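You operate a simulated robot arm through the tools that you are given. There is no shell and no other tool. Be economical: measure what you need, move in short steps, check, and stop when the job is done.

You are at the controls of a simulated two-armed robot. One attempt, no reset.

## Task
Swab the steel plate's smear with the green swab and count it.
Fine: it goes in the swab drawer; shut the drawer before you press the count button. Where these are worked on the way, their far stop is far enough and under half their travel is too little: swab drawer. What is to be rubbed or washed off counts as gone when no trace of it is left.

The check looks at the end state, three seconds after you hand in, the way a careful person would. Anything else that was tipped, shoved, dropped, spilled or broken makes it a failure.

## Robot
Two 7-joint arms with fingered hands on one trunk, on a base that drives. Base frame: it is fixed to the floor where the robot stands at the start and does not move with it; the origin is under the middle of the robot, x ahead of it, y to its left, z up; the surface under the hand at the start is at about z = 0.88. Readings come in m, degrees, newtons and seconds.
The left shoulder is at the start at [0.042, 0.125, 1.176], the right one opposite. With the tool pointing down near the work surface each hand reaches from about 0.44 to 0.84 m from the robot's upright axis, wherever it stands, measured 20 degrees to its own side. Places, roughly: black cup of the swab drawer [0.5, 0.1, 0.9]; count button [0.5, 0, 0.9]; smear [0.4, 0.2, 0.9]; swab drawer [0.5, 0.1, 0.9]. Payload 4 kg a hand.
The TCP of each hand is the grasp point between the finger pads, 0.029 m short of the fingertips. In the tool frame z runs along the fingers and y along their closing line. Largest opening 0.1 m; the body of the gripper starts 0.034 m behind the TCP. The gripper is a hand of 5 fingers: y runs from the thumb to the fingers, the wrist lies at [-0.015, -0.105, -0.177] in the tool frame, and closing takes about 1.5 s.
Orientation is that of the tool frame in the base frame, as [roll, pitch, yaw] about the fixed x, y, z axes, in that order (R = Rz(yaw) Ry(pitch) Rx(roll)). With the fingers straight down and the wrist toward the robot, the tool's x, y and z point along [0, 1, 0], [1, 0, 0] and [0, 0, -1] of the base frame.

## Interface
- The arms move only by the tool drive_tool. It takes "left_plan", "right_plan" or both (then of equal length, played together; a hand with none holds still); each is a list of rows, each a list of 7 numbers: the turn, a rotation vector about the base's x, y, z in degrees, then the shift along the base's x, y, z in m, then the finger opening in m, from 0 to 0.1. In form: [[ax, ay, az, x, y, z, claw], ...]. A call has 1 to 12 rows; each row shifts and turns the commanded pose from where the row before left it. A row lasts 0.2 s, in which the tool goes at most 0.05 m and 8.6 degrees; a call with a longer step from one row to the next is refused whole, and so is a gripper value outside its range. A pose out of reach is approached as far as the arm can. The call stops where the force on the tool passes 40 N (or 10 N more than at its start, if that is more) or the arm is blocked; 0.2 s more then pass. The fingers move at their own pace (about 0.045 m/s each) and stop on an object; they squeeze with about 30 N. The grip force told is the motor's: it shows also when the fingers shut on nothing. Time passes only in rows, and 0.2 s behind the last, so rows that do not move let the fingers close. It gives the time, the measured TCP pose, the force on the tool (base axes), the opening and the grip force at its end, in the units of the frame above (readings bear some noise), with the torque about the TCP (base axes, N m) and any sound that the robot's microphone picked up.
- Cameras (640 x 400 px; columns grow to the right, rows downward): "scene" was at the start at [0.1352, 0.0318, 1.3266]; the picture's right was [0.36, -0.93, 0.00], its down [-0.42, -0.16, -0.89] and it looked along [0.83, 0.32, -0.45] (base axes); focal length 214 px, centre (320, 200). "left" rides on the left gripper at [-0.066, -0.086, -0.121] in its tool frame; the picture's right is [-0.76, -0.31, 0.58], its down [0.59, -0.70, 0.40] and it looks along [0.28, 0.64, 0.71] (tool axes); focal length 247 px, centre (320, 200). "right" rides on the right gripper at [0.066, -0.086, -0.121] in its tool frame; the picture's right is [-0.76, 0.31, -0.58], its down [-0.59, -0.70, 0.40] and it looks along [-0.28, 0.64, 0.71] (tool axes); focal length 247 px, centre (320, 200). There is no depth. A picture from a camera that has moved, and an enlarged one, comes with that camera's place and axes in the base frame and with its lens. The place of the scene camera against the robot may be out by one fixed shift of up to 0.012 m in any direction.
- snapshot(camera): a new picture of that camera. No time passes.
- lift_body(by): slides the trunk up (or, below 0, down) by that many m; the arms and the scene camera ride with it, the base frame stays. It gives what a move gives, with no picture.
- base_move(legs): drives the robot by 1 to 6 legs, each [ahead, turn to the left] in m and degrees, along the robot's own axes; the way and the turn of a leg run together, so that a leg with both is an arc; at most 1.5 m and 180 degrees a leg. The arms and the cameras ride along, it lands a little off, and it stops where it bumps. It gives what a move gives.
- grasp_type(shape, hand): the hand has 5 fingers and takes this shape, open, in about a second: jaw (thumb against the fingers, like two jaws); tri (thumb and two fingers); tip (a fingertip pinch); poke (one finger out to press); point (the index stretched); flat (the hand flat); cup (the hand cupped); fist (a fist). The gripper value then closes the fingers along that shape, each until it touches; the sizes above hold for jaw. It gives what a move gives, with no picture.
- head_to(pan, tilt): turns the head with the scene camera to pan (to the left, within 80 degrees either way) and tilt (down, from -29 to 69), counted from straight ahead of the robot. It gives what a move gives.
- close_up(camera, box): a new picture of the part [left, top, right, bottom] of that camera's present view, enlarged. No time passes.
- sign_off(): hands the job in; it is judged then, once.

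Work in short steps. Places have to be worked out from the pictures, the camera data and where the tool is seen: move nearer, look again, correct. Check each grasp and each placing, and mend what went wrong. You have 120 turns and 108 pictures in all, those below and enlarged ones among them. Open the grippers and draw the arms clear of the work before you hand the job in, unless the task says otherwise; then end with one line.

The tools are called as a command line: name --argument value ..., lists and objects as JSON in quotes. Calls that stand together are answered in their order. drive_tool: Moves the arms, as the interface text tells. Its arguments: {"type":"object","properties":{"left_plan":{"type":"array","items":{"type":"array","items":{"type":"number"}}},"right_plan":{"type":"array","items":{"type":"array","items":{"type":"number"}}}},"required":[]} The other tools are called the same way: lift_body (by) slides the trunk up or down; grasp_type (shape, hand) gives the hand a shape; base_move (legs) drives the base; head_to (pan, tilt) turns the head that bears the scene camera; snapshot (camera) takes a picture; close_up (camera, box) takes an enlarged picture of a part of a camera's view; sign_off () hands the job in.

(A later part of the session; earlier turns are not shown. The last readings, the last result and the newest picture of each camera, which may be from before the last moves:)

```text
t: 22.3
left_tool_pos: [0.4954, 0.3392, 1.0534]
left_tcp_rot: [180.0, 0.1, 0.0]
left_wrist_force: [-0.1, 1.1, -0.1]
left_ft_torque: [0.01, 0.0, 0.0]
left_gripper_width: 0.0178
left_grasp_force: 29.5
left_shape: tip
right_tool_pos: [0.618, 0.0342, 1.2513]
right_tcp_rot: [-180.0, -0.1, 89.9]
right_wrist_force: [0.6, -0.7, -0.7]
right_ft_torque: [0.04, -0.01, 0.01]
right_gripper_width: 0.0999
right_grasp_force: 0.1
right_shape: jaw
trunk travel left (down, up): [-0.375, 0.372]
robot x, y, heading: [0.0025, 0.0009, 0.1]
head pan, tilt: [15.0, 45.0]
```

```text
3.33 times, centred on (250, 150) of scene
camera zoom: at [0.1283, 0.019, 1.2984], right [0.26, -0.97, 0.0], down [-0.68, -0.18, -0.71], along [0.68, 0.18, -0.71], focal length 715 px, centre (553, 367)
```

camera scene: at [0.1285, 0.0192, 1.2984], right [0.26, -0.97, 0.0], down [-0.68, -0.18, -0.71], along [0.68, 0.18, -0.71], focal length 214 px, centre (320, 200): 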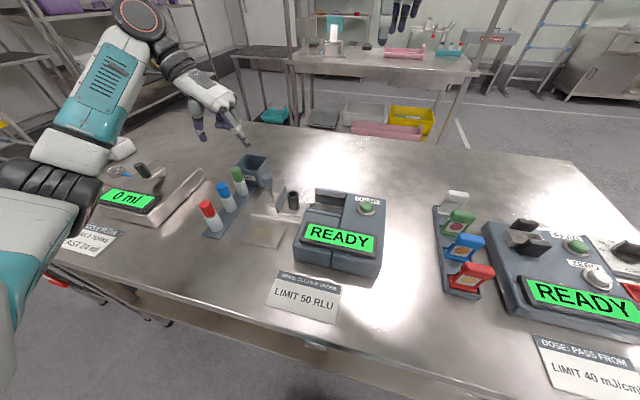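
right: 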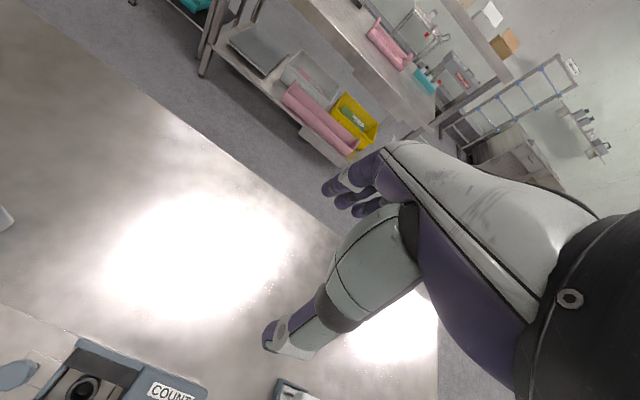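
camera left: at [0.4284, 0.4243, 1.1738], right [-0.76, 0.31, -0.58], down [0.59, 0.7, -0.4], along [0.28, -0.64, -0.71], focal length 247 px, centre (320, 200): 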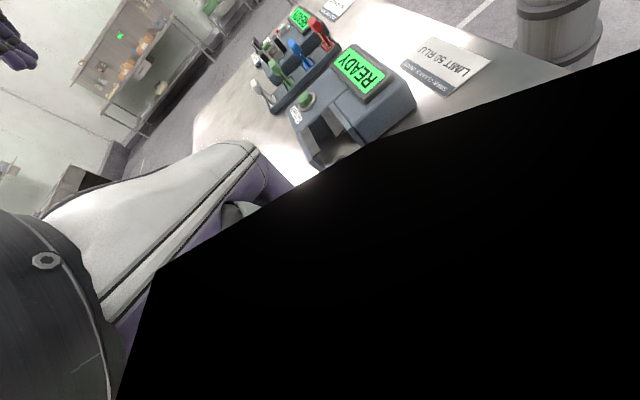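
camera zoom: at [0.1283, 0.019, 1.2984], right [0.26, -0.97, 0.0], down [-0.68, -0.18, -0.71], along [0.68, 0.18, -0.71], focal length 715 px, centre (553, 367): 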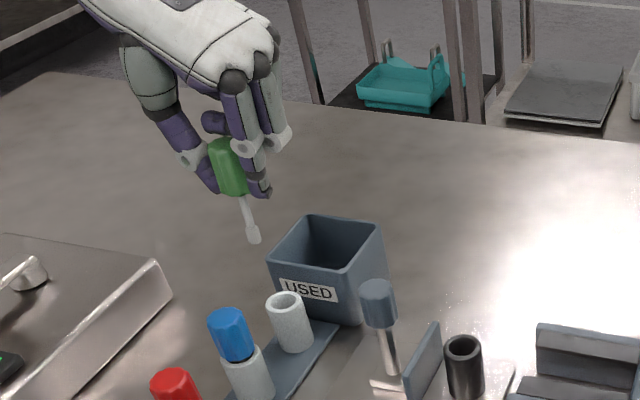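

Swab is out (cap with stick and foam tip, tip ≈6 cm below TCP). I raise it further, then back the base 8 cm for better reach to the plate.

drive_tool --left_plan '[[0, 0, 0, 0, 0, 0.04, 0.0], [0, 0, 0, 0, 0, 0.03, 0.0]]'

base_move --legs '[[-0.08, 0]]'

snapshot --camera "scene"

snapshot --camera "left"

```text
t: 22.9
left_tool_pos: [0.4957, 0.341, 1.1241]
left_tcp_rot: [179.9, 0.1, 0.1]
left_wrist_force: [0.9, -0.5, 0.1]
left_ft_torque: [0.02, -0.03, -0.02]
left_gripper_width: 0.0178
left_grasp_force: 29.6
left_shape: tip
right_tool_pos: [0.6171, 0.0338, 1.2508]
right_tcp_rot: [-180.0, 0.0, 89.9]
right_wrist_force: [-0.9, 0.3, 0.5]
right_ft_torque: [0.03, 0.02, 0.01]
right_gripper_width: 0.0998
right_grasp_force: 0.2
right_shape: jaw
trunk travel left (down, up): [-0.375, 0.372]
robot x, y, heading: [-0.0019, -0.0013, -0.0]
head pan, tilt: [15.0, 45.0]
```

```text
t: 23.9
left_tool_pos: [0.4145, 0.3407, 1.1239]
left_tcp_rot: [-179.9, 0.0, -0.1]
left_wrist_force: [-0.4, -0.1, -0.1]
left_ft_torque: [0.01, -0.04, 0.02]
left_gripper_width: 0.0175
left_grasp_force: 30.7
left_shape: tip
right_tool_pos: [0.5348, 0.0328, 1.2511]
right_tcp_rot: [180.0, 0.0, 89.9]
right_wrist_force: [-0.1, 0.6, -0.4]
right_ft_torque: [-0.01, -0.01, -0.03]
right_gripper_width: 0.1001
right_grasp_force: 0.2
right_shape: jaw
trunk travel left (down, up): [-0.375, 0.372]
robot x, y, heading: [-0.0829, -0.0011, 0.1]
head pan, tilt: [15.0, 45.0]
```

```text
70 pictures are left
camera scene: at [0.0459, 0.0194, 1.2986], right [0.26, -0.97, 0.0], down [-0.68, -0.18, -0.71], along [0.68, 0.18, -0.71], focal length 214 px, centre (320, 200)
```

scene: 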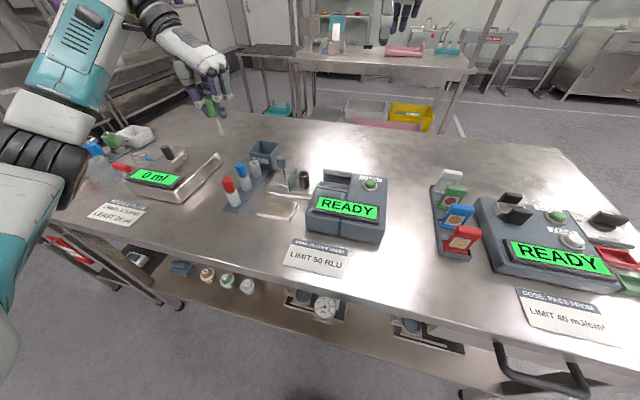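

```text
69 pictures are left
camera left: at [0.3482, 0.4247, 1.2453], right [-0.76, 0.31, -0.58], down [0.59, 0.7, -0.4], along [0.28, -0.64, -0.71], focal length 247 px, centre (320, 200)
```

left: 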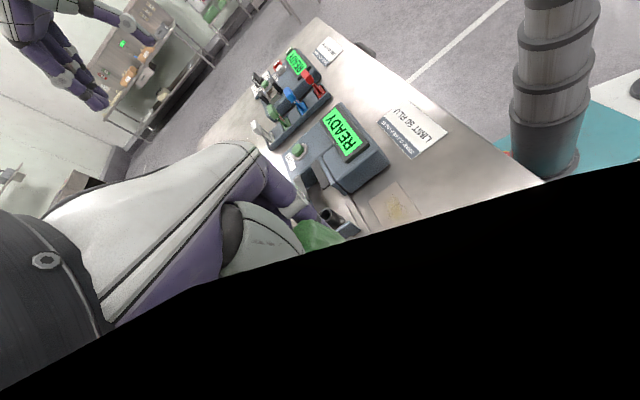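

Base is at x=−0.083. Now yaw to 45° and carry the swab above the smear at ~[0.379, 0.221].

drive_tool --left_plan '[[0, 0, 7.5, -0.006, -0.02, 0, 0.0], [0, 0, 7.5, -0.006, -0.02, 0, 0.0], [0, 0, 7.5, -0.006, -0.02, 0, 0.0], [0, 0, 7.5, -0.006, -0.02, 0, 0.0], [0, 0, 7.5, -0.006, -0.02, 0, 0.0], [0, 0, 7.5, -0.006, -0.02, 0, 0.0], [0, 0, 0, 0, 0, -0.04, 0.0], [0, 0, 0, 0, 0, -0.04, 0.0], [0, 0, 0, 0, 0, -0.03, 0.0]]'

snapshot --camera "left"

close_up --camera "scene" --box '[210, 130, 370, 230]'

```text
t: 25.9
left_tool_pos: [0.3801, 0.2187, 1.0151]
left_tcp_rot: [-180.0, -0.1, 44.9]
left_wrist_force: [-0.1, 0.4, -1.2]
left_ft_torque: [0.03, 0.0, 0.01]
left_gripper_width: 0.0178
left_grasp_force: 29.9
left_shape: tip
right_tool_pos: [0.5361, 0.0341, 1.2513]
right_tcp_rot: [180.0, 0.0, 90.0]
right_wrist_force: [-0.8, 0.0, 0.6]
right_ft_torque: [0.0, 0.0, 0.01]
right_gripper_width: 0.1
right_grasp_force: 0.1
right_shape: jaw
trunk travel left (down, up): [-0.375, 0.372]
robot x, y, heading: [-0.0847, -0.0014, 0.1]
head pan, tilt: [15.0, 45.0]
```

```text
68 pictures are left
camera left: at [0.2721, 0.2332, 1.1353], right [-0.75, -0.32, -0.58], down [-0.08, 0.91, -0.4], along [0.65, -0.25, -0.71], focal length 247 px, centre (320, 200)
```

left: 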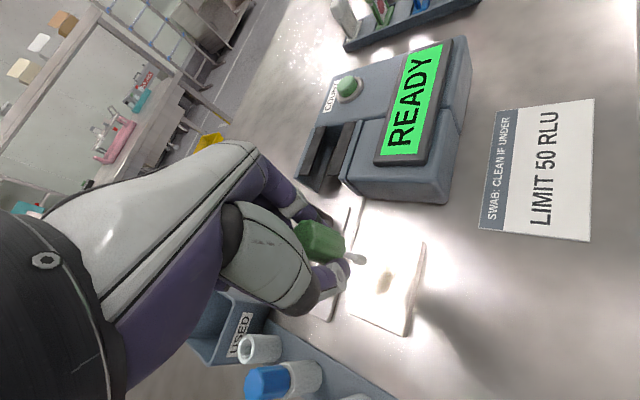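

```text
4.00 times, centred on (290, 180) of scene
camera zoom: at [0.0471, 0.02, 1.2984], right [0.26, -0.97, 0.0], down [-0.68, -0.18, -0.71], along [0.68, 0.18, -0.71], focal length 858 px, centre (440, 280)
```

zoom: 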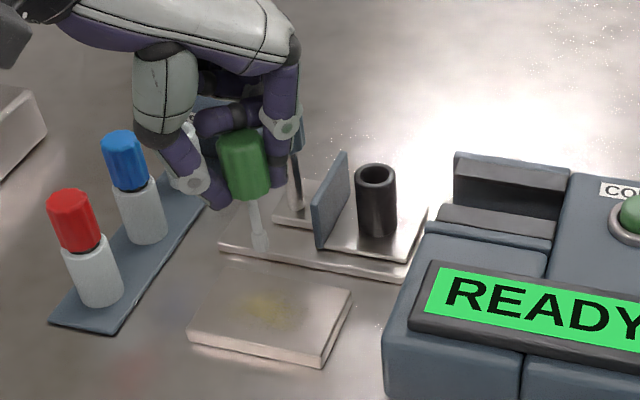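

Tip triangulates to [0.378, 0.217], 0.0615 below TCP. Zoom on the smear for its extent.

close_up --camera "left" --box '[340, 230, 440, 340]'

close_up --camera "scene" --box '[250, 190, 306, 225]'

```text
3.64 times, centred on (390, 285) of left
camera zoom: at [0.2721, 0.2332, 1.1353], right [-0.75, -0.32, -0.58], down [-0.08, 0.91, -0.4], along [0.65, -0.25, -0.71], focal length 898 px, centre (66, -109)
```

zoom: 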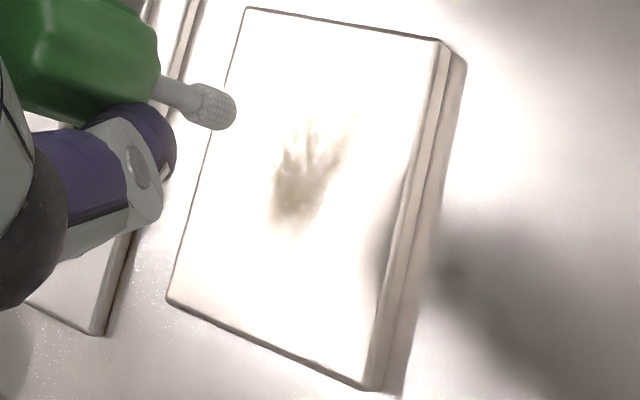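

```text
11.43 times, centred on (278, 208) of scene
camera zoom: at [0.0471, 0.02, 1.2984], right [0.26, -0.97, 0.0], down [-0.68, -0.18, -0.71], along [0.68, 0.18, -0.71], focal length 2451 px, centre (800, 114)
```

zoom: 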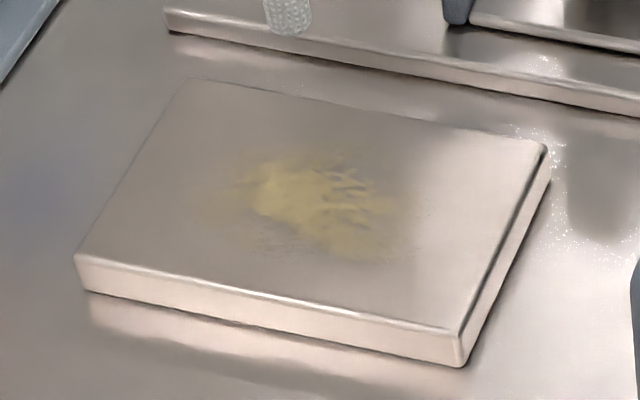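

Plate top spans x 0.353–0.409, y 0.177–0.266; smear x 0.362–0.396, y 0.198–0.246. Move the tip to the corner and descend gently.

drive_tool --left_plan '[[0, 0, 0, -0.006, -0.01, -0.03, 0.0], [0, 0, 0, -0.006, -0.01, -0.022, 0.0], [0, 0, 0, 0, 0, -0.003, 0.0]]'

close_up --camera "scene" --box '[235, 175, 331, 235]'

close_up --camera "left" --box '[300, 200, 460, 320]'

```text
t: 26.8
left_tool_pos: [0.3669, 0.2, 0.9599]
left_tcp_rot: [180.0, -0.1, 45.0]
left_wrist_force: [-0.5, -0.1, 0.1]
left_ft_torque: [-0.03, 0.03, -0.03]
left_gripper_width: 0.0179
left_grasp_force: 30.2
left_shape: tip
right_tool_pos: [0.5366, 0.0331, 1.2513]
right_tcp_rot: [-180.0, 0.0, 90.0]
right_wrist_force: [-0.8, -0.5, 0.1]
right_ft_torque: [0.01, 0.04, 0.0]
right_gripper_width: 0.0998
right_grasp_force: 0.0
right_shape: jaw
trunk travel left (down, up): [-0.375, 0.372]
robot x, y, heading: [-0.0802, 0.0008, -0.1]
head pan, tilt: [15.0, 45.0]
```

```text
6.67 times, centred on (283, 205) of scene
camera zoom: at [0.047, 0.0198, 1.2984], right [0.26, -0.97, 0.0], down [-0.68, -0.18, -0.71], along [0.68, 0.18, -0.71], focal length 1430 px, centre (567, 167)
```

zoom: 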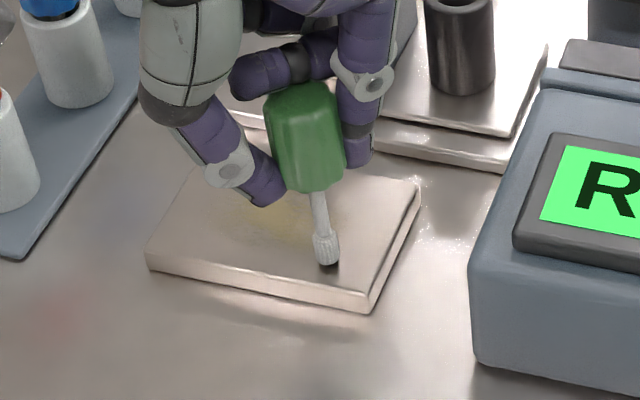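

```text
3.33 times, centred on (380, 260) of left
camera zoom: at [0.2594, 0.213, 1.0798], right [-0.75, -0.32, -0.58], down [-0.08, 0.91, -0.4], along [0.65, -0.25, -0.71], focal length 823 px, centre (120, 0)
```

zoom: 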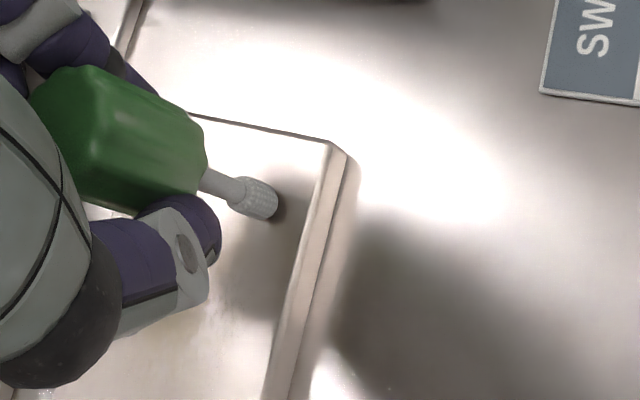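

The tip hovers a few mm above the plate; creep down in small steps.

drive_tool --left_plan '[[0, 0, 0, 0, -0.002, -0.0015, 0.0], [0, 0, 0, 0, 0, -0.0015, 0.0], [0, 0, 0, 0, 0, 0, 0.0]]'

close_up --camera "scene" --box '[260, 190, 308, 220]'

```text
t: 27.6
left_tool_pos: [0.3669, 0.1977, 0.9583]
left_tcp_rot: [179.8, 0.0, 44.9]
left_wrist_force: [-0.8, 1.8, 11.5]
left_ft_torque: [0.14, 0.05, -0.02]
left_gripper_width: 0.018
left_grasp_force: 29.8
left_shape: tip
right_tool_pos: [0.5355, 0.0334, 1.2516]
right_tcp_rot: [179.9, -0.1, 89.9]
right_wrist_force: [0.2, -1.0, 0.5]
right_ft_torque: [0.0, -0.02, 0.0]
right_gripper_width: 0.1001
right_grasp_force: 0.0
right_shape: jaw
trunk travel left (down, up): [-0.375, 0.372]
robot x, y, heading: [-0.0819, -0.0035, -0.1]
head pan, tilt: [15.0, 45.0]
```

```text
13.33 times, centred on (284, 205) of scene
camera zoom: at [0.0461, 0.0196, 1.2987], right [0.26, -0.97, 0.0], down [-0.68, -0.18, -0.71], along [0.68, 0.18, -0.71], focal length 2860 px, centre (800, 133)
```

zoom: 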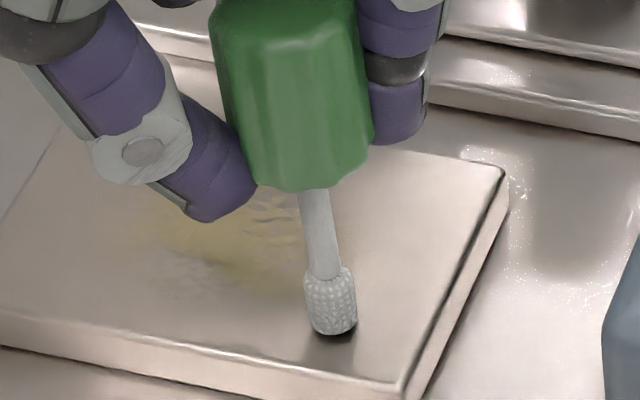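

Contact at ~11 N. Ease slightly and make the first two strokes along y.

drive_tool --left_plan '[[0, 0, 0, 0, 0.0135, 0.0005, 0.0], [0, 0, 0, 0, 0.0135, 0, 0.0], [0, 0, 0, 0, 0.0135, 0, 0.0], [0, 0, 0, 0, 0.0135, 0, 0.0], [0, 0, 0, 0.006, 0, 0, 0.0], [0, 0, 0, 0, -0.0135, 0, 0.0], [0, 0, 0, 0, -0.0135, 0, 0.0], [0, 0, 0, 0, -0.0135, 0, 0.0], [0, 0, 0, 0, -0.0135, 0, 0.0], [0, 0, 0, 0.006, 0, 0, 0.0]]'

close_up --camera "scene" --box '[240, 180, 320, 230]'

```text
t: 29.8
left_tool_pos: [0.3793, 0.1986, 0.9566]
left_tcp_rot: [-180.0, 0.1, 44.9]
left_wrist_force: [-1.1, -0.1, 1.0]
left_ft_torque: [-0.03, 0.07, -0.01]
left_gripper_width: 0.0178
left_grasp_force: 30.1
left_shape: tip
right_tool_pos: [0.5356, 0.0332, 1.2515]
right_tcp_rot: [-180.0, 0.0, 89.8]
right_wrist_force: [0.0, -0.4, -0.5]
right_ft_torque: [0.04, -0.01, 0.01]
right_gripper_width: 0.0997
right_grasp_force: 0.2
right_shape: jaw
trunk travel left (down, up): [-0.375, 0.372]
robot x, y, heading: [-0.0755, -0.0031, -0.1]
head pan, tilt: [15.0, 45.0]
```

```text
8.00 times, centred on (280, 205) of scene
camera zoom: at [0.0471, 0.0196, 1.2984], right [0.26, -0.97, 0.0], down [-0.68, -0.18, -0.71], along [0.68, 0.18, -0.71], focal length 1716 px, centre (640, 160)
```

zoom: 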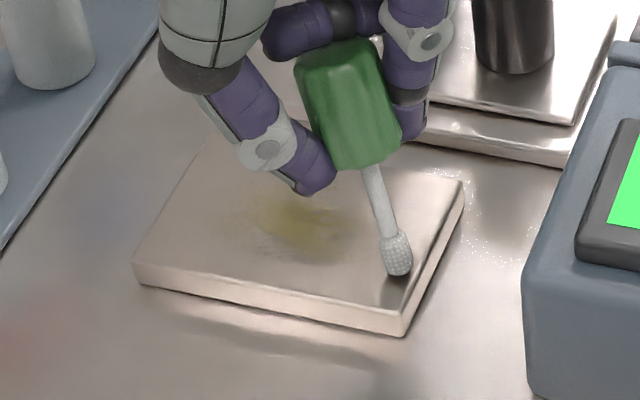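

The swab pivoted about the pinch axis, so strokes should go along the pinch line instead. I lift, reposition on the plate, and drag in the opposite direction to straighten it.

drive_tool --left_plan '[[0, 0, 0, 0, 0, 0.008, 0.0], [0, 0, 0, 0.006, 0.015, 0, 0.0], [0, 0, 0, 0.006, 0.015, 0, 0.0], [0, 0, 0, 0, 0, -0.008, 0.0], [0, 0, 0, 0, 0, -0.002, 0.0]]'

close_up --camera "scene" --box '[240, 180, 320, 230]'

```text
t: 30.9
left_tool_pos: [0.39, 0.2293, 0.9565]
left_tcp_rot: [179.7, -0.2, 44.8]
left_wrist_force: [0.2, 1.8, 12.0]
left_ft_torque: [-0.07, 0.09, 0.01]
left_gripper_width: 0.0178
left_grasp_force: 29.7
left_shape: tip
right_tool_pos: [0.5343, 0.0322, 1.2524]
right_tcp_rot: [179.9, 0.0, 89.9]
right_wrist_force: [-0.9, -0.3, 0.0]
right_ft_torque: [0.0, -0.03, 0.0]
right_gripper_width: 0.0997
right_grasp_force: 0.1
right_shape: jaw
trunk travel left (down, up): [-0.375, 0.372]
robot x, y, heading: [-0.0797, -0.0005, -0.0]
head pan, tilt: [15.0, 45.0]
```

```text
8.00 times, centred on (280, 205) of scene
camera zoom: at [0.0462, 0.0195, 1.2987], right [0.26, -0.97, 0.0], down [-0.68, -0.18, -0.71], along [0.68, 0.18, -0.71], focal length 1716 px, centre (640, 160)
```

zoom: 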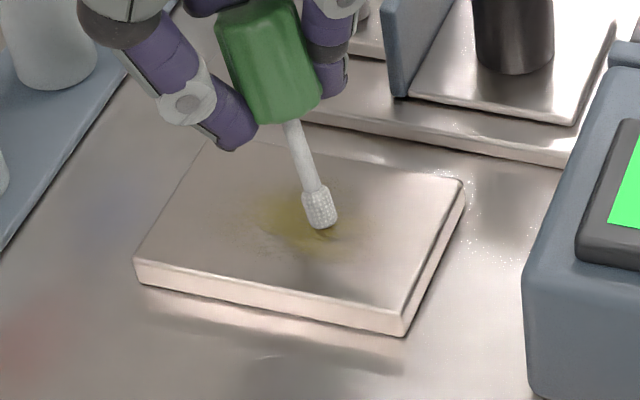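

Contact again at 12 N, tilted. Drag diagonally toward (−x,−y) to straighten the swab.

drive_tool --left_plan '[[0, 0, 0, -0.004, -0.004, 0.0002, 0.0], [0, 0, 0, -0.004, -0.004, 0.0005, 0.0], [0, 0, 0, -0.003, -0.003, 0.0005, 0.0]]'

close_up --camera "scene" --box '[240, 180, 320, 230]'

close_up --camera "left" --box '[280, 180, 480, 320]'

```text
t: 31.8
left_tool_pos: [0.3811, 0.2165, 0.9578]
left_tcp_rot: [179.9, -0.1, 45.0]
left_wrist_force: [2.9, 4.1, 20.0]
left_ft_torque: [0.18, -0.21, 0.02]
left_gripper_width: 0.0177
left_grasp_force: 30.1
left_shape: tip
right_tool_pos: [0.5354, 0.0326, 1.2516]
right_tcp_rot: [179.9, -0.2, 90.0]
right_wrist_force: [-0.1, -0.5, -0.5]
right_ft_torque: [-0.01, 0.0, 0.0]
right_gripper_width: 0.0995
right_grasp_force: 0.0
right_shape: jaw
trunk travel left (down, up): [-0.375, 0.372]
robot x, y, heading: [-0.0806, 0.0016, 0.0]
head pan, tilt: [15.0, 45.0]
```

```text
8.00 times, centred on (280, 205) of scene
camera zoom: at [0.046, 0.0193, 1.2987], right [0.26, -0.97, 0.0], down [-0.68, -0.18, -0.71], along [0.68, 0.18, -0.71], focal length 1716 px, centre (640, 160)
```

zoom: 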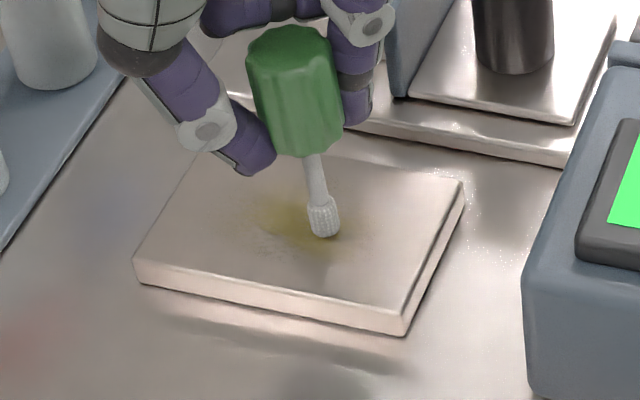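

```text
2.86 times, centred on (380, 250) of left
camera zoom: at [0.2722, 0.2294, 1.0775], right [-0.75, -0.32, -0.58], down [-0.08, 0.91, -0.4], along [0.66, -0.26, -0.71], focal length 706 px, centre (149, 57)
```

zoom: 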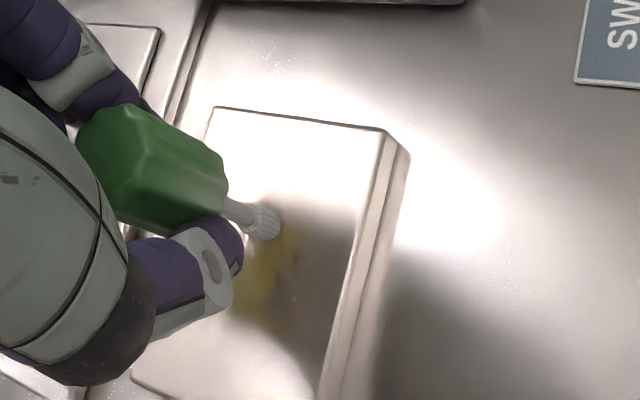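

Swab is nearly straight and the touched area looks cleaner. Now stroke along the pinch axis (diagonal), lifting between lines: first the near-right edge of the smear.

drive_tool --left_plan '[[0, 0, 0, 0, 0, 0.0063, 0.0], [0, 0, 0, 0.0117, -0.0165, 0, 0.0], [0, 0, 0, 0, 0, -0.005, 0.0], [0, 0, 0, -0.0097, 0.0097, 0, 0.0], [0, 0, 0, -0.0097, 0.0097, 0, 0.0], [0, 0, 0, -0.0097, 0.0097, 0, 0.0], [0, 0, 0, 0.0035, -0.012, 0.005, 0.0], [0, 0, 0, 0, 0, -0.005, 0.0], [0, 0, 0, 0.0085, -0.0085, 0, 0.0], [0, 0, 0, 0.0085, -0.0085, 0, 0.0]]'

close_up --camera "scene" --box '[240, 180, 320, 230]'

```text
t: 34.0
left_tool_pos: [0.3842, 0.2004, 0.9582]
left_tcp_rot: [179.8, 0.0, 44.9]
left_wrist_force: [-0.5, 1.7, 6.9]
left_ft_torque: [0.09, 0.08, 0.01]
left_gripper_width: 0.0177
left_grasp_force: 30.2
left_shape: tip
right_tool_pos: [0.5345, 0.0332, 1.2529]
right_tcp_rot: [-180.0, 0.1, 90.0]
right_wrist_force: [-0.2, 0.1, 0.1]
right_ft_torque: [0.0, -0.01, -0.02]
right_gripper_width: 0.0997
right_grasp_force: 0.0
right_shape: jaw
trunk travel left (down, up): [-0.375, 0.372]
robot x, y, heading: [-0.0808, 0.0009, 0.1]
head pan, tilt: [15.0, 45.0]
```

```text
8.00 times, centred on (280, 205) of scene
camera zoom: at [0.0467, 0.0196, 1.2985], right [0.26, -0.97, 0.0], down [-0.68, -0.18, -0.71], along [0.68, 0.18, -0.71], focal length 1716 px, centre (640, 160)
```

zoom: 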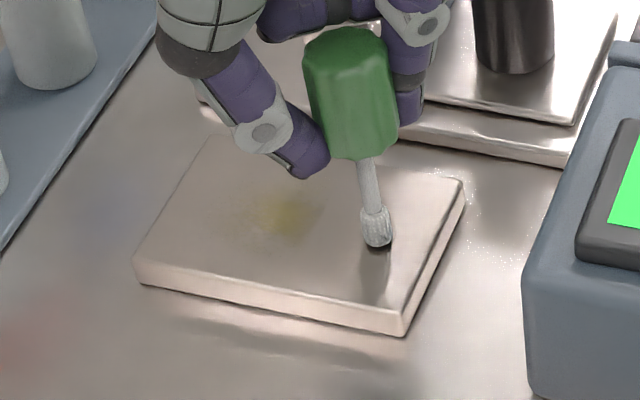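

Stroking along the pinch axis works well and the smear is shrinking. Continue with the next two lines.

drive_tool --left_plan '[[0, 0, 0, 0.0106, 0.0064, 0.005, 0.0], [0, 0, 0, 0, 0, -0.005, 0.0], [0, 0, 0, -0.0101, 0.0101, 0, 0.0], [0, 0, 0, -0.0101, 0.0101, 0, 0.0], [0, 0, 0, -0.0101, 0.0101, 0, 0.0], [0, 0, 0, 0.0014, 0.0071, 0.005, 0.0], [0, 0, 0, 0, 0, -0.005, 0.0], [0, 0, 0, 0.0115, -0.0115, 0, 0.0], [0, 0, 0, 0.0115, -0.0115, 0, 0.0], [0, 0, 0, 0.0115, -0.0115, 0, 0.0]]'

close_up --camera "scene" --box '[240, 180, 320, 230]'

```text
t: 36.1
left_tool_pos: [0.3993, 0.2097, 0.959]
left_tcp_rot: [180.0, 0.0, 44.9]
left_wrist_force: [0.1, 0.6, 0.3]
left_ft_torque: [0.01, -0.02, 0.0]
left_gripper_width: 0.0178
left_grasp_force: 30.3
left_shape: tip
right_tool_pos: [0.5365, 0.0329, 1.2506]
right_tcp_rot: [180.0, 0.0, 89.9]
right_wrist_force: [-1.0, 0.1, -0.5]
right_ft_torque: [0.02, -0.03, 0.04]
right_gripper_width: 0.0997
right_grasp_force: 0.1
right_shape: jaw
trunk travel left (down, up): [-0.375, 0.372]
robot x, y, heading: [-0.0827, 0.0024, -0.1]
head pan, tilt: [15.0, 45.0]
```

```text
8.00 times, centred on (280, 205) of scene
camera zoom: at [0.0473, 0.0194, 1.2983], right [0.26, -0.97, 0.0], down [-0.68, -0.18, -0.71], along [0.68, 0.18, -0.71], focal length 1716 px, centre (640, 160)
```

zoom: 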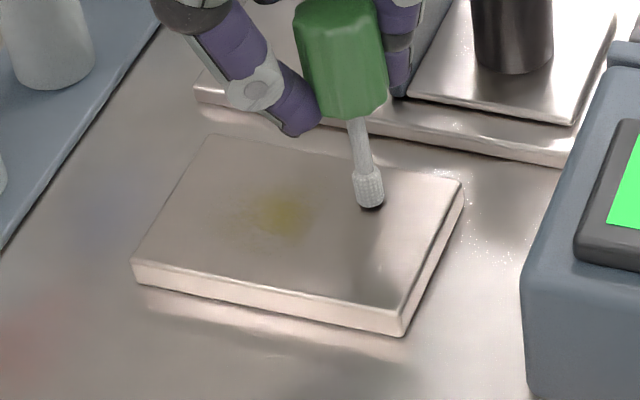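

Contact was lost on the last line (0.3 N). Lower ~2 mm more and repeat over the remaining patch.

drive_tool --left_plan '[[0, 0, 0, 0, 0, -0.0018, 0.0], [0, 0, 0, -0.0103, 0.0103, 0, 0.0], [0, 0, 0, -0.0103, 0.0103, 0, 0.0], [0, 0, 0, -0.0103, 0.0103, 0, 0.0], [0, 0, 0, 0.0035, 0.0035, 0.005, 0.0], [0, 0, 0, 0, 0, -0.005, 0.0], [0, 0, 0, 0.0097, -0.0097, 0, 0.0], [0, 0, 0, 0.0097, -0.0097, 0, 0.0], [0, 0, 0, 0.0097, -0.0097, 0, 0.0]]'

close_up --camera "scene" --box '[240, 180, 320, 230]'

```text
t: 38.1
left_tool_pos: [0.4022, 0.2155, 0.9581]
left_tcp_rot: [179.9, -0.1, 44.9]
left_wrist_force: [-2.8, 2.1, 11.5]
left_ft_torque: [0.13, 0.28, -0.05]
left_gripper_width: 0.0208
left_grasp_force: 29.4
left_shape: tip
right_tool_pos: [0.5357, 0.0326, 1.252]
right_tcp_rot: [179.9, 0.0, 89.9]
right_wrist_force: [0.8, -0.4, -0.1]
right_ft_torque: [-0.02, -0.04, -0.01]
right_gripper_width: 0.0998
right_grasp_force: 0.1
right_shape: jaw
trunk travel left (down, up): [-0.375, 0.372]
robot x, y, heading: [-0.0829, 0.0017, -0.0]
head pan, tilt: [15.0, 45.0]
```

```text
8.00 times, centred on (280, 205) of scene
camera zoom: at [0.0463, 0.0194, 1.2985], right [0.26, -0.97, 0.0], down [-0.68, -0.18, -0.71], along [0.68, 0.18, -0.71], focal length 1716 px, centre (640, 160)
```

zoom: 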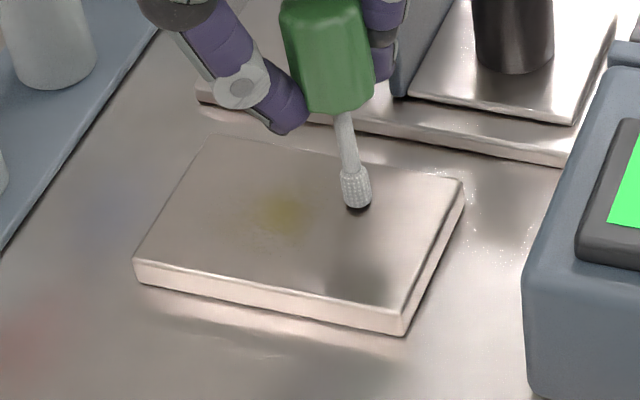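

The tilt grows when stepping toward +b; so I'll start from the far-left side and work back, which re-straightens the swab.

drive_tool --left_plan '[[0, 0, 0, 0, 0, 0.006, 0.0], [0, 0, 0, -0.007, 0.0212, 0, 0.0], [0, 0, 0, -0.007, 0.0212, 0, 0.0], [0, 0, 0, 0, 0, -0.006, 0.0], [0, 0, 0, 0.008, -0.008, 0, 0.0], [0, 0, 0, 0.008, -0.008, 0, 0.0], [0, 0, 0, 0.008, -0.008, 0, 0.0], [0, 0, 0, -0.0035, -0.0035, 0, 0.0], [0, 0, 0, -0.0085, 0.0085, 0, 0.0], [0, 0, 0, -0.0085, 0.0085, 0, 0.0], [0, 0, 0, -0.0085, 0.0085, 0, 0.0]]'

close_up --camera "scene" --box '[240, 180, 320, 230]'

```text
t: 40.5
left_tool_pos: [0.3835, 0.2557, 0.9565]
left_tcp_rot: [179.9, -0.2, 44.9]
left_wrist_force: [5.8, -3.3, 17.8]
left_ft_torque: [-0.38, -0.33, 0.05]
left_gripper_width: 0.0199
left_grasp_force: 30.0
left_shape: tip
right_tool_pos: [0.5353, 0.0312, 1.2523]
right_tcp_rot: [-180.0, 0.0, 89.9]
right_wrist_force: [0.3, 0.1, 0.4]
right_ft_torque: [0.0, 0.03, 0.01]
right_gripper_width: 0.0997
right_grasp_force: 0.0
right_shape: jaw
trunk travel left (down, up): [-0.375, 0.372]
robot x, y, heading: [-0.083, -0.0003, -0.0]
head pan, tilt: [15.0, 45.0]
```

```text
8.00 times, centred on (280, 205) of scene
camera zoom: at [0.0463, 0.019, 1.2986], right [0.26, -0.97, 0.0], down [-0.68, -0.18, -0.71], along [0.68, 0.18, -0.71], focal length 1716 px, centre (640, 160)
```

zoom: 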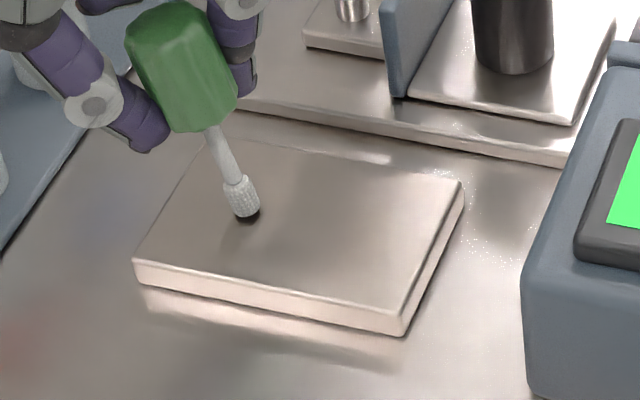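

The smear appears gone. Lift and inspect the plate up close.

drive_tool --left_plan '[[0, 0, 0, 0, 0, 0.03, 0.0], [0, 0, 0, 0, 0, 0.03, 0.0], [0, 0, 0, 0, 0, 0.03, 0.0]]'

close_up --camera "scene" --box '[250, 190, 306, 225]'

close_up --camera "left" --box '[320, 200, 480, 300]'

close_up --camera "scene" --box '[190, 110, 350, 230]'

```text
t: 41.4
left_tool_pos: [0.3817, 0.2546, 1.0453]
left_tcp_rot: [-179.9, 0.0, 44.9]
left_wrist_force: [-0.3, -0.8, 0.2]
left_ft_torque: [-0.01, 0.0, 0.0]
left_gripper_width: 0.0194
left_grasp_force: 30.0
left_shape: tip
right_tool_pos: [0.5358, 0.033, 1.2506]
right_tcp_rot: [-180.0, 0.0, 90.0]
right_wrist_force: [0.7, 0.4, -0.2]
right_ft_torque: [0.03, 0.0, 0.04]
right_gripper_width: 0.0998
right_grasp_force: 0.0
right_shape: jaw
trunk travel left (down, up): [-0.375, 0.372]
robot x, y, heading: [-0.08, 0.0061, 0.1]
head pan, tilt: [15.0, 45.0]
```

```text
11.43 times, centred on (278, 208) of scene
camera zoom: at [0.0468, 0.0194, 1.2984], right [0.26, -0.97, 0.0], down [-0.68, -0.18, -0.71], along [0.68, 0.18, -0.71], focal length 2451 px, centre (800, 114)
```

zoom: 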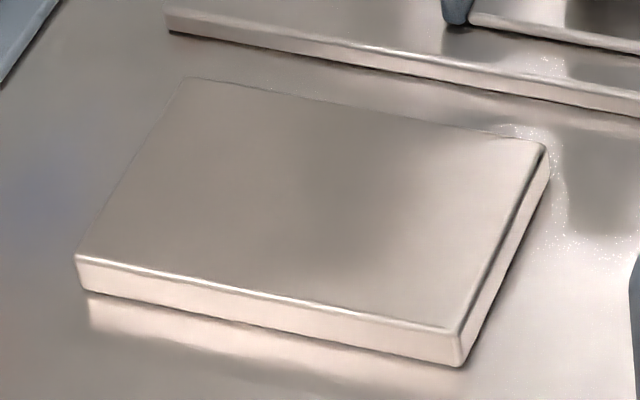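

```text
4.00 times, centred on (400, 250) of left
camera zoom: at [0.2742, 0.2686, 1.1653], right [-0.75, -0.32, -0.58], down [-0.08, 0.91, -0.4], along [0.65, -0.25, -0.71], focal length 988 px, centre (0, 0)
```

zoom: 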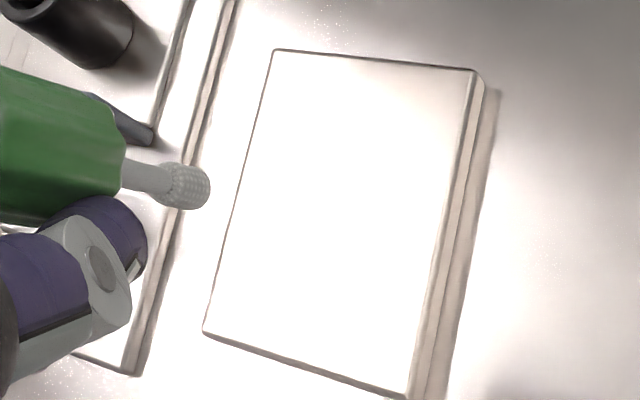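

```text
3.33 times, centred on (270, 170) of scene
camera zoom: at [0.0468, 0.0194, 1.2984], right [0.26, -0.97, 0.0], down [-0.68, -0.18, -0.71], along [0.68, 0.18, -0.71], focal length 715 px, centre (487, 300)
```

zoom: 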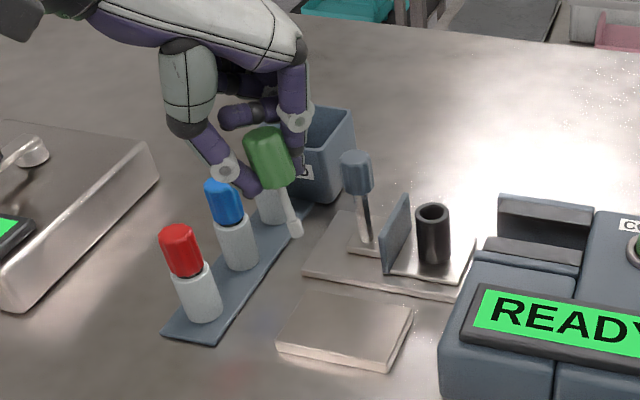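

Plate is clean and nothing else moved. Now check the swab's tilt in the hand from both cameras before insertion.

close_up --camera "left" --box '[260, 180, 420, 280]'

close_up --camera "scene" --box '[235, 135, 299, 175]'

```text
4.00 times, centred on (340, 230) of left
camera zoom: at [0.2742, 0.2686, 1.1653], right [-0.75, -0.32, -0.58], down [-0.08, 0.91, -0.4], along [0.65, -0.25, -0.71], focal length 988 px, centre (240, 80)
```

zoom: 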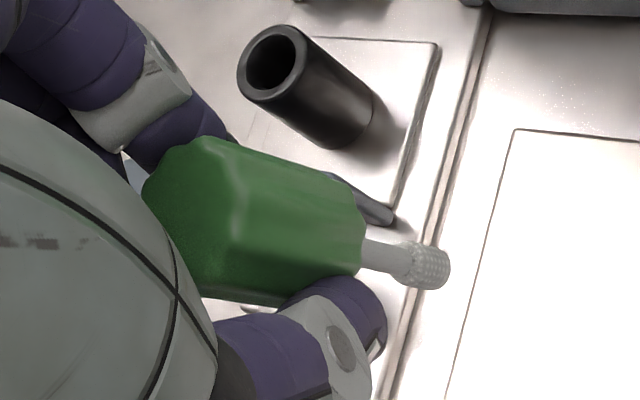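

```text
10.00 times, centred on (267, 155) of scene
camera zoom: at [0.0468, 0.0194, 1.2984], right [0.26, -0.97, 0.0], down [-0.68, -0.18, -0.71], along [0.68, 0.18, -0.71], focal length 2145 px, centre (850, 650)
```

zoom: 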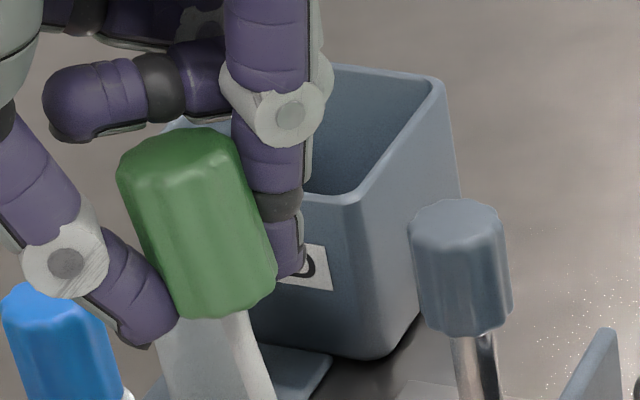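

Swab axis tilts about 12° toward (−x,−y). I rotate the hand to make it vertical, and move above the cup (~[0.474, 0.180]).

drive_tool --left_plan '[[5.3, -2.85, 0, 0, 0, 0.015, 0.0], [5.3, -2.85, 0, 0, 0, 0, 0.0], [0, 0, 0, 0.023, -0.0185, 0, 0.0], [0, 0, 0, 0.023, -0.0185, 0, 0.0], [0, 0, 0, 0.023, -0.0185, 0, 0.0], [0, 0, 0, 0.023, -0.0185, 0, 0.0], [0, 0, 0, 0, 0, 0, 0.0]]'

close_up --camera "left" --box '[280, 160, 440, 260]'

close_up --camera "scene" --box '[250, 120, 346, 200]'

```text
t: 43.0
left_tool_pos: [0.4732, 0.1819, 1.0594]
left_tcp_rot: [-176.5, -11.5, 44.7]
left_wrist_force: [0.5, -0.2, 0.4]
left_ft_torque: [0.0, -0.03, 0.0]
left_gripper_width: 0.0193
left_grasp_force: 29.9
left_shape: tip
right_tool_pos: [0.5356, 0.0343, 1.2513]
right_tcp_rot: [-180.0, 0.0, 89.9]
right_wrist_force: [0.4, 0.0, 0.8]
right_ft_torque: [0.04, -0.01, -0.01]
right_gripper_width: 0.0998
right_grasp_force: 0.1
right_shape: jaw
trunk travel left (down, up): [-0.375, 0.372]
robot x, y, heading: [-0.0826, 0.0026, 0.1]
head pan, tilt: [15.0, 45.0]
```

```text
4.00 times, centred on (360, 210) of left
camera zoom: at [0.3536, 0.1738, 1.1692], right [-0.69, -0.2, -0.7], down [-0.05, 0.97, -0.23], along [0.72, -0.12, -0.68], focal length 988 px, centre (160, 160)
```

zoom: 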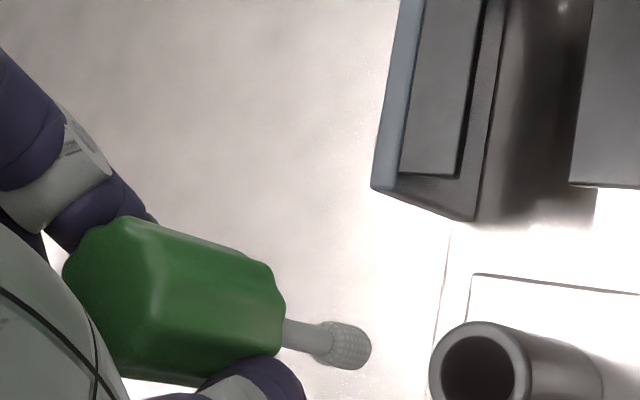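

```text
5.00 times, centred on (298, 160) of scene
camera zoom: at [0.0468, 0.0199, 1.2985], right [0.26, -0.97, 0.0], down [-0.68, -0.18, -0.71], along [0.68, 0.18, -0.71], focal length 1072 px, centre (430, 400)
```

zoom: 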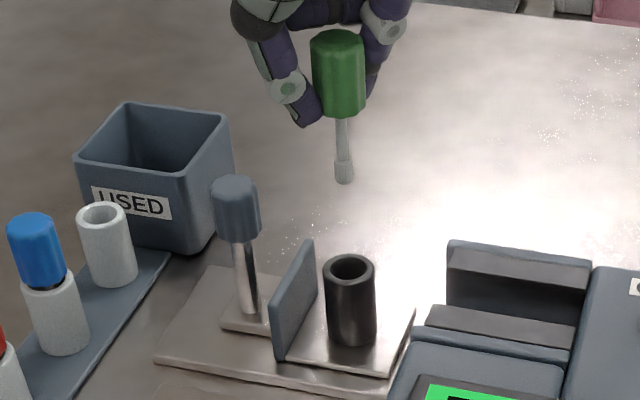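

Swab is vertical now; tip ≈[0.4775, 0.178], cup ≈[0.476, 0.179]. Correct 1.5 mm and descend toward the rim.

drive_tool --left_plan '[[0, 0, 0, -0.0017, 0.0004, -0.02, 0.0], [0, 0, 0, 0, 0, -0.02, 0.0], [0, 0, 0, 0, 0, 0, 0.0]]'

close_up --camera "left" --box '[280, 180, 440, 280]'

close_up --camera "scene" --box '[270, 130, 334, 190]'

```text
t: 43.8
left_tool_pos: [0.4716, 0.1826, 1.0192]
left_tcp_rot: [-176.4, -11.5, 44.5]
left_wrist_force: [-0.2, 0.6, 0.4]
left_ft_torque: [0.0, 0.02, 0.0]
left_gripper_width: 0.0191
left_grasp_force: 30.0
left_shape: tip
right_tool_pos: [0.5356, 0.0319, 1.2511]
right_tcp_rot: [179.9, 0.0, 89.9]
right_wrist_force: [0.1, -0.4, 0.4]
right_ft_torque: [0.0, 0.02, 0.01]
right_gripper_width: 0.1
right_grasp_force: 0.1
right_shape: jaw
trunk travel left (down, up): [-0.375, 0.372]
robot x, y, heading: [-0.0803, -0.001, -0.2]
head pan, tilt: [15.0, 45.0]
```

```text
4.00 times, centred on (360, 230) of left
camera zoom: at [0.3525, 0.1746, 1.1288], right [-0.69, -0.2, -0.7], down [-0.05, 0.97, -0.23], along [0.72, -0.13, -0.68], focal length 988 px, centre (160, 80)
```

zoom: 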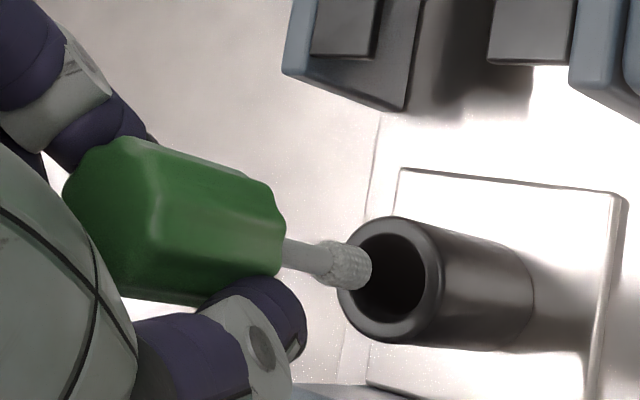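

```text
6.67 times, centred on (302, 160) of scene
camera zoom: at [0.047, 0.0196, 1.2985], right [0.26, -0.97, 0.0], down [-0.68, -0.18, -0.71], along [0.68, 0.18, -0.71], focal length 1430 px, centre (440, 467)
```

zoom: 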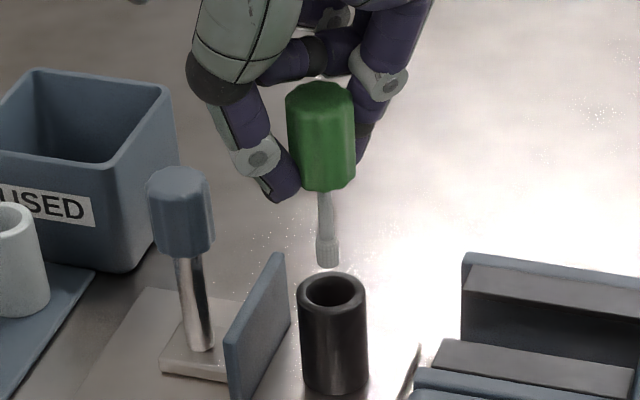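

Tip is slightly short in x; shift +3 mm and descend another 12 mm, then look.

drive_tool --left_plan '[[0, 0, 0, 0.003, 0.0008, 0, 0.0], [0, 0, 0, 0, 0, -0.012, 0.0], [0, 0, 0, 0, 0, 0, 0.0]]'

close_up --camera "left" --box '[320, 200, 416, 260]'

close_up --camera "scene" --box '[278, 145, 326, 185]'

```text
t: 44.5
left_tool_pos: [0.4757, 0.183, 1.0082]
left_tcp_rot: [-176.4, -11.5, 44.5]
left_wrist_force: [-0.2, 0.3, 0.2]
left_ft_torque: [0.0, 0.03, -0.02]
left_gripper_width: 0.0193
left_grasp_force: 29.7
left_shape: tip
right_tool_pos: [0.5352, 0.0348, 1.2506]
right_tcp_rot: [-180.0, 0.0, 89.8]
right_wrist_force: [0.5, 0.1, 0.5]
right_ft_torque: [-0.03, 0.02, -0.04]
right_gripper_width: 0.0996
right_grasp_force: 0.0
right_shape: jaw
trunk travel left (down, up): [-0.375, 0.372]
robot x, y, heading: [-0.0814, -0.0026, 0.1]
head pan, tilt: [15.0, 45.0]
```

```text
6.67 times, centred on (368, 230) of left
camera zoom: at [0.3559, 0.1752, 1.118], right [-0.69, -0.2, -0.7], down [-0.05, 0.97, -0.23], along [0.72, -0.13, -0.68], focal length 1646 px, centre (0, 0)
```

zoom: 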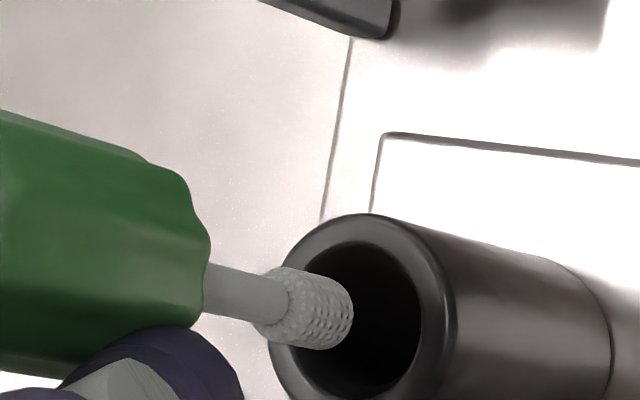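

```text
10.00 times, centred on (302, 165) of scene
camera zoom: at [0.0471, 0.0196, 1.2984], right [0.26, -0.97, 0.0], down [-0.68, -0.18, -0.71], along [0.68, 0.18, -0.71], focal length 2145 px, centre (500, 550)
```

zoom: 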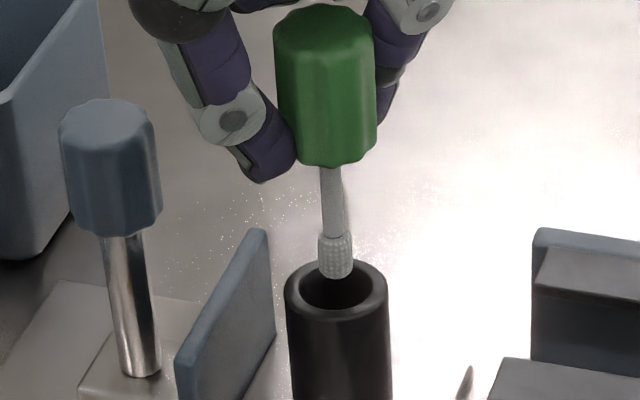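

Tip is centred over the opening, ~5 mm above it. Lower 18 mm into the cup and check force.

drive_tool --left_plan '[[0, 0, 0, 0, 0, -0.006, 0.0], [0, 0, 0, 0, 0, -0.006, 0.0], [0, 0, 0, 0, 0, -0.006, 0.0]]'

close_up --camera "left" --box '[300, 190, 428, 270]'

close_up --camera "scene" --box '[270, 140, 334, 190]'

```text
t: 45.4
left_tool_pos: [0.475, 0.1835, 0.9892]
left_tcp_rot: [-176.4, -11.5, 44.4]
left_wrist_force: [-0.4, 0.4, -0.2]
left_ft_torque: [-0.01, 0.02, 0.03]
left_gripper_width: 0.0193
left_grasp_force: 30.0
left_shape: tip
right_tool_pos: [0.5364, 0.0323, 1.2521]
right_tcp_rot: [180.0, -0.1, 89.9]
right_wrist_force: [-0.1, 0.3, 0.2]
right_ft_torque: [0.0, 0.01, 0.0]
right_gripper_width: 0.0999
right_grasp_force: 0.1
right_shape: jaw
trunk travel left (down, up): [-0.375, 0.372]
robot x, y, heading: [-0.0861, 0.0, -0.1]
head pan, tilt: [15.0, 45.0]
```

```text
5.00 times, centred on (364, 230) of left
camera zoom: at [0.3556, 0.1754, 1.0996], right [-0.69, -0.2, -0.7], down [-0.05, 0.97, -0.23], along [0.72, -0.13, -0.68], focal length 1235 px, centre (100, 50)
```

zoom: 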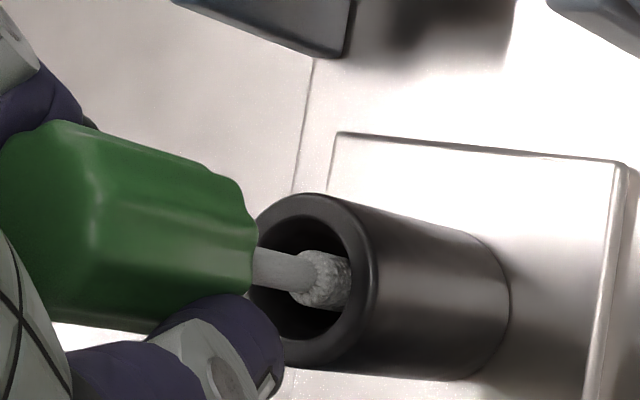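

```text
8.00 times, centred on (302, 165) of scene
camera zoom: at [0.0471, 0.0197, 1.2984], right [0.26, -0.97, 0.0], down [-0.68, -0.18, -0.71], along [0.68, 0.18, -0.71], focal length 1716 px, centre (464, 480)
```

zoom: 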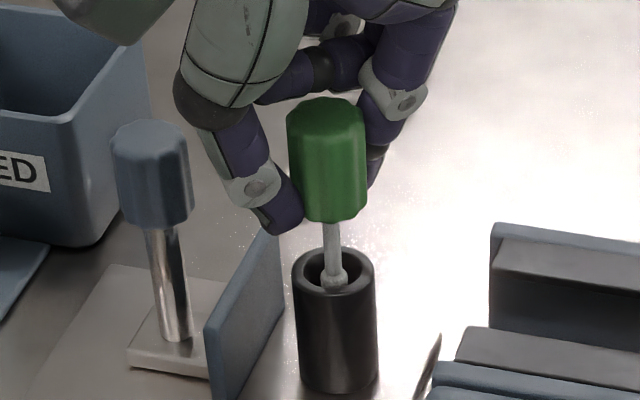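

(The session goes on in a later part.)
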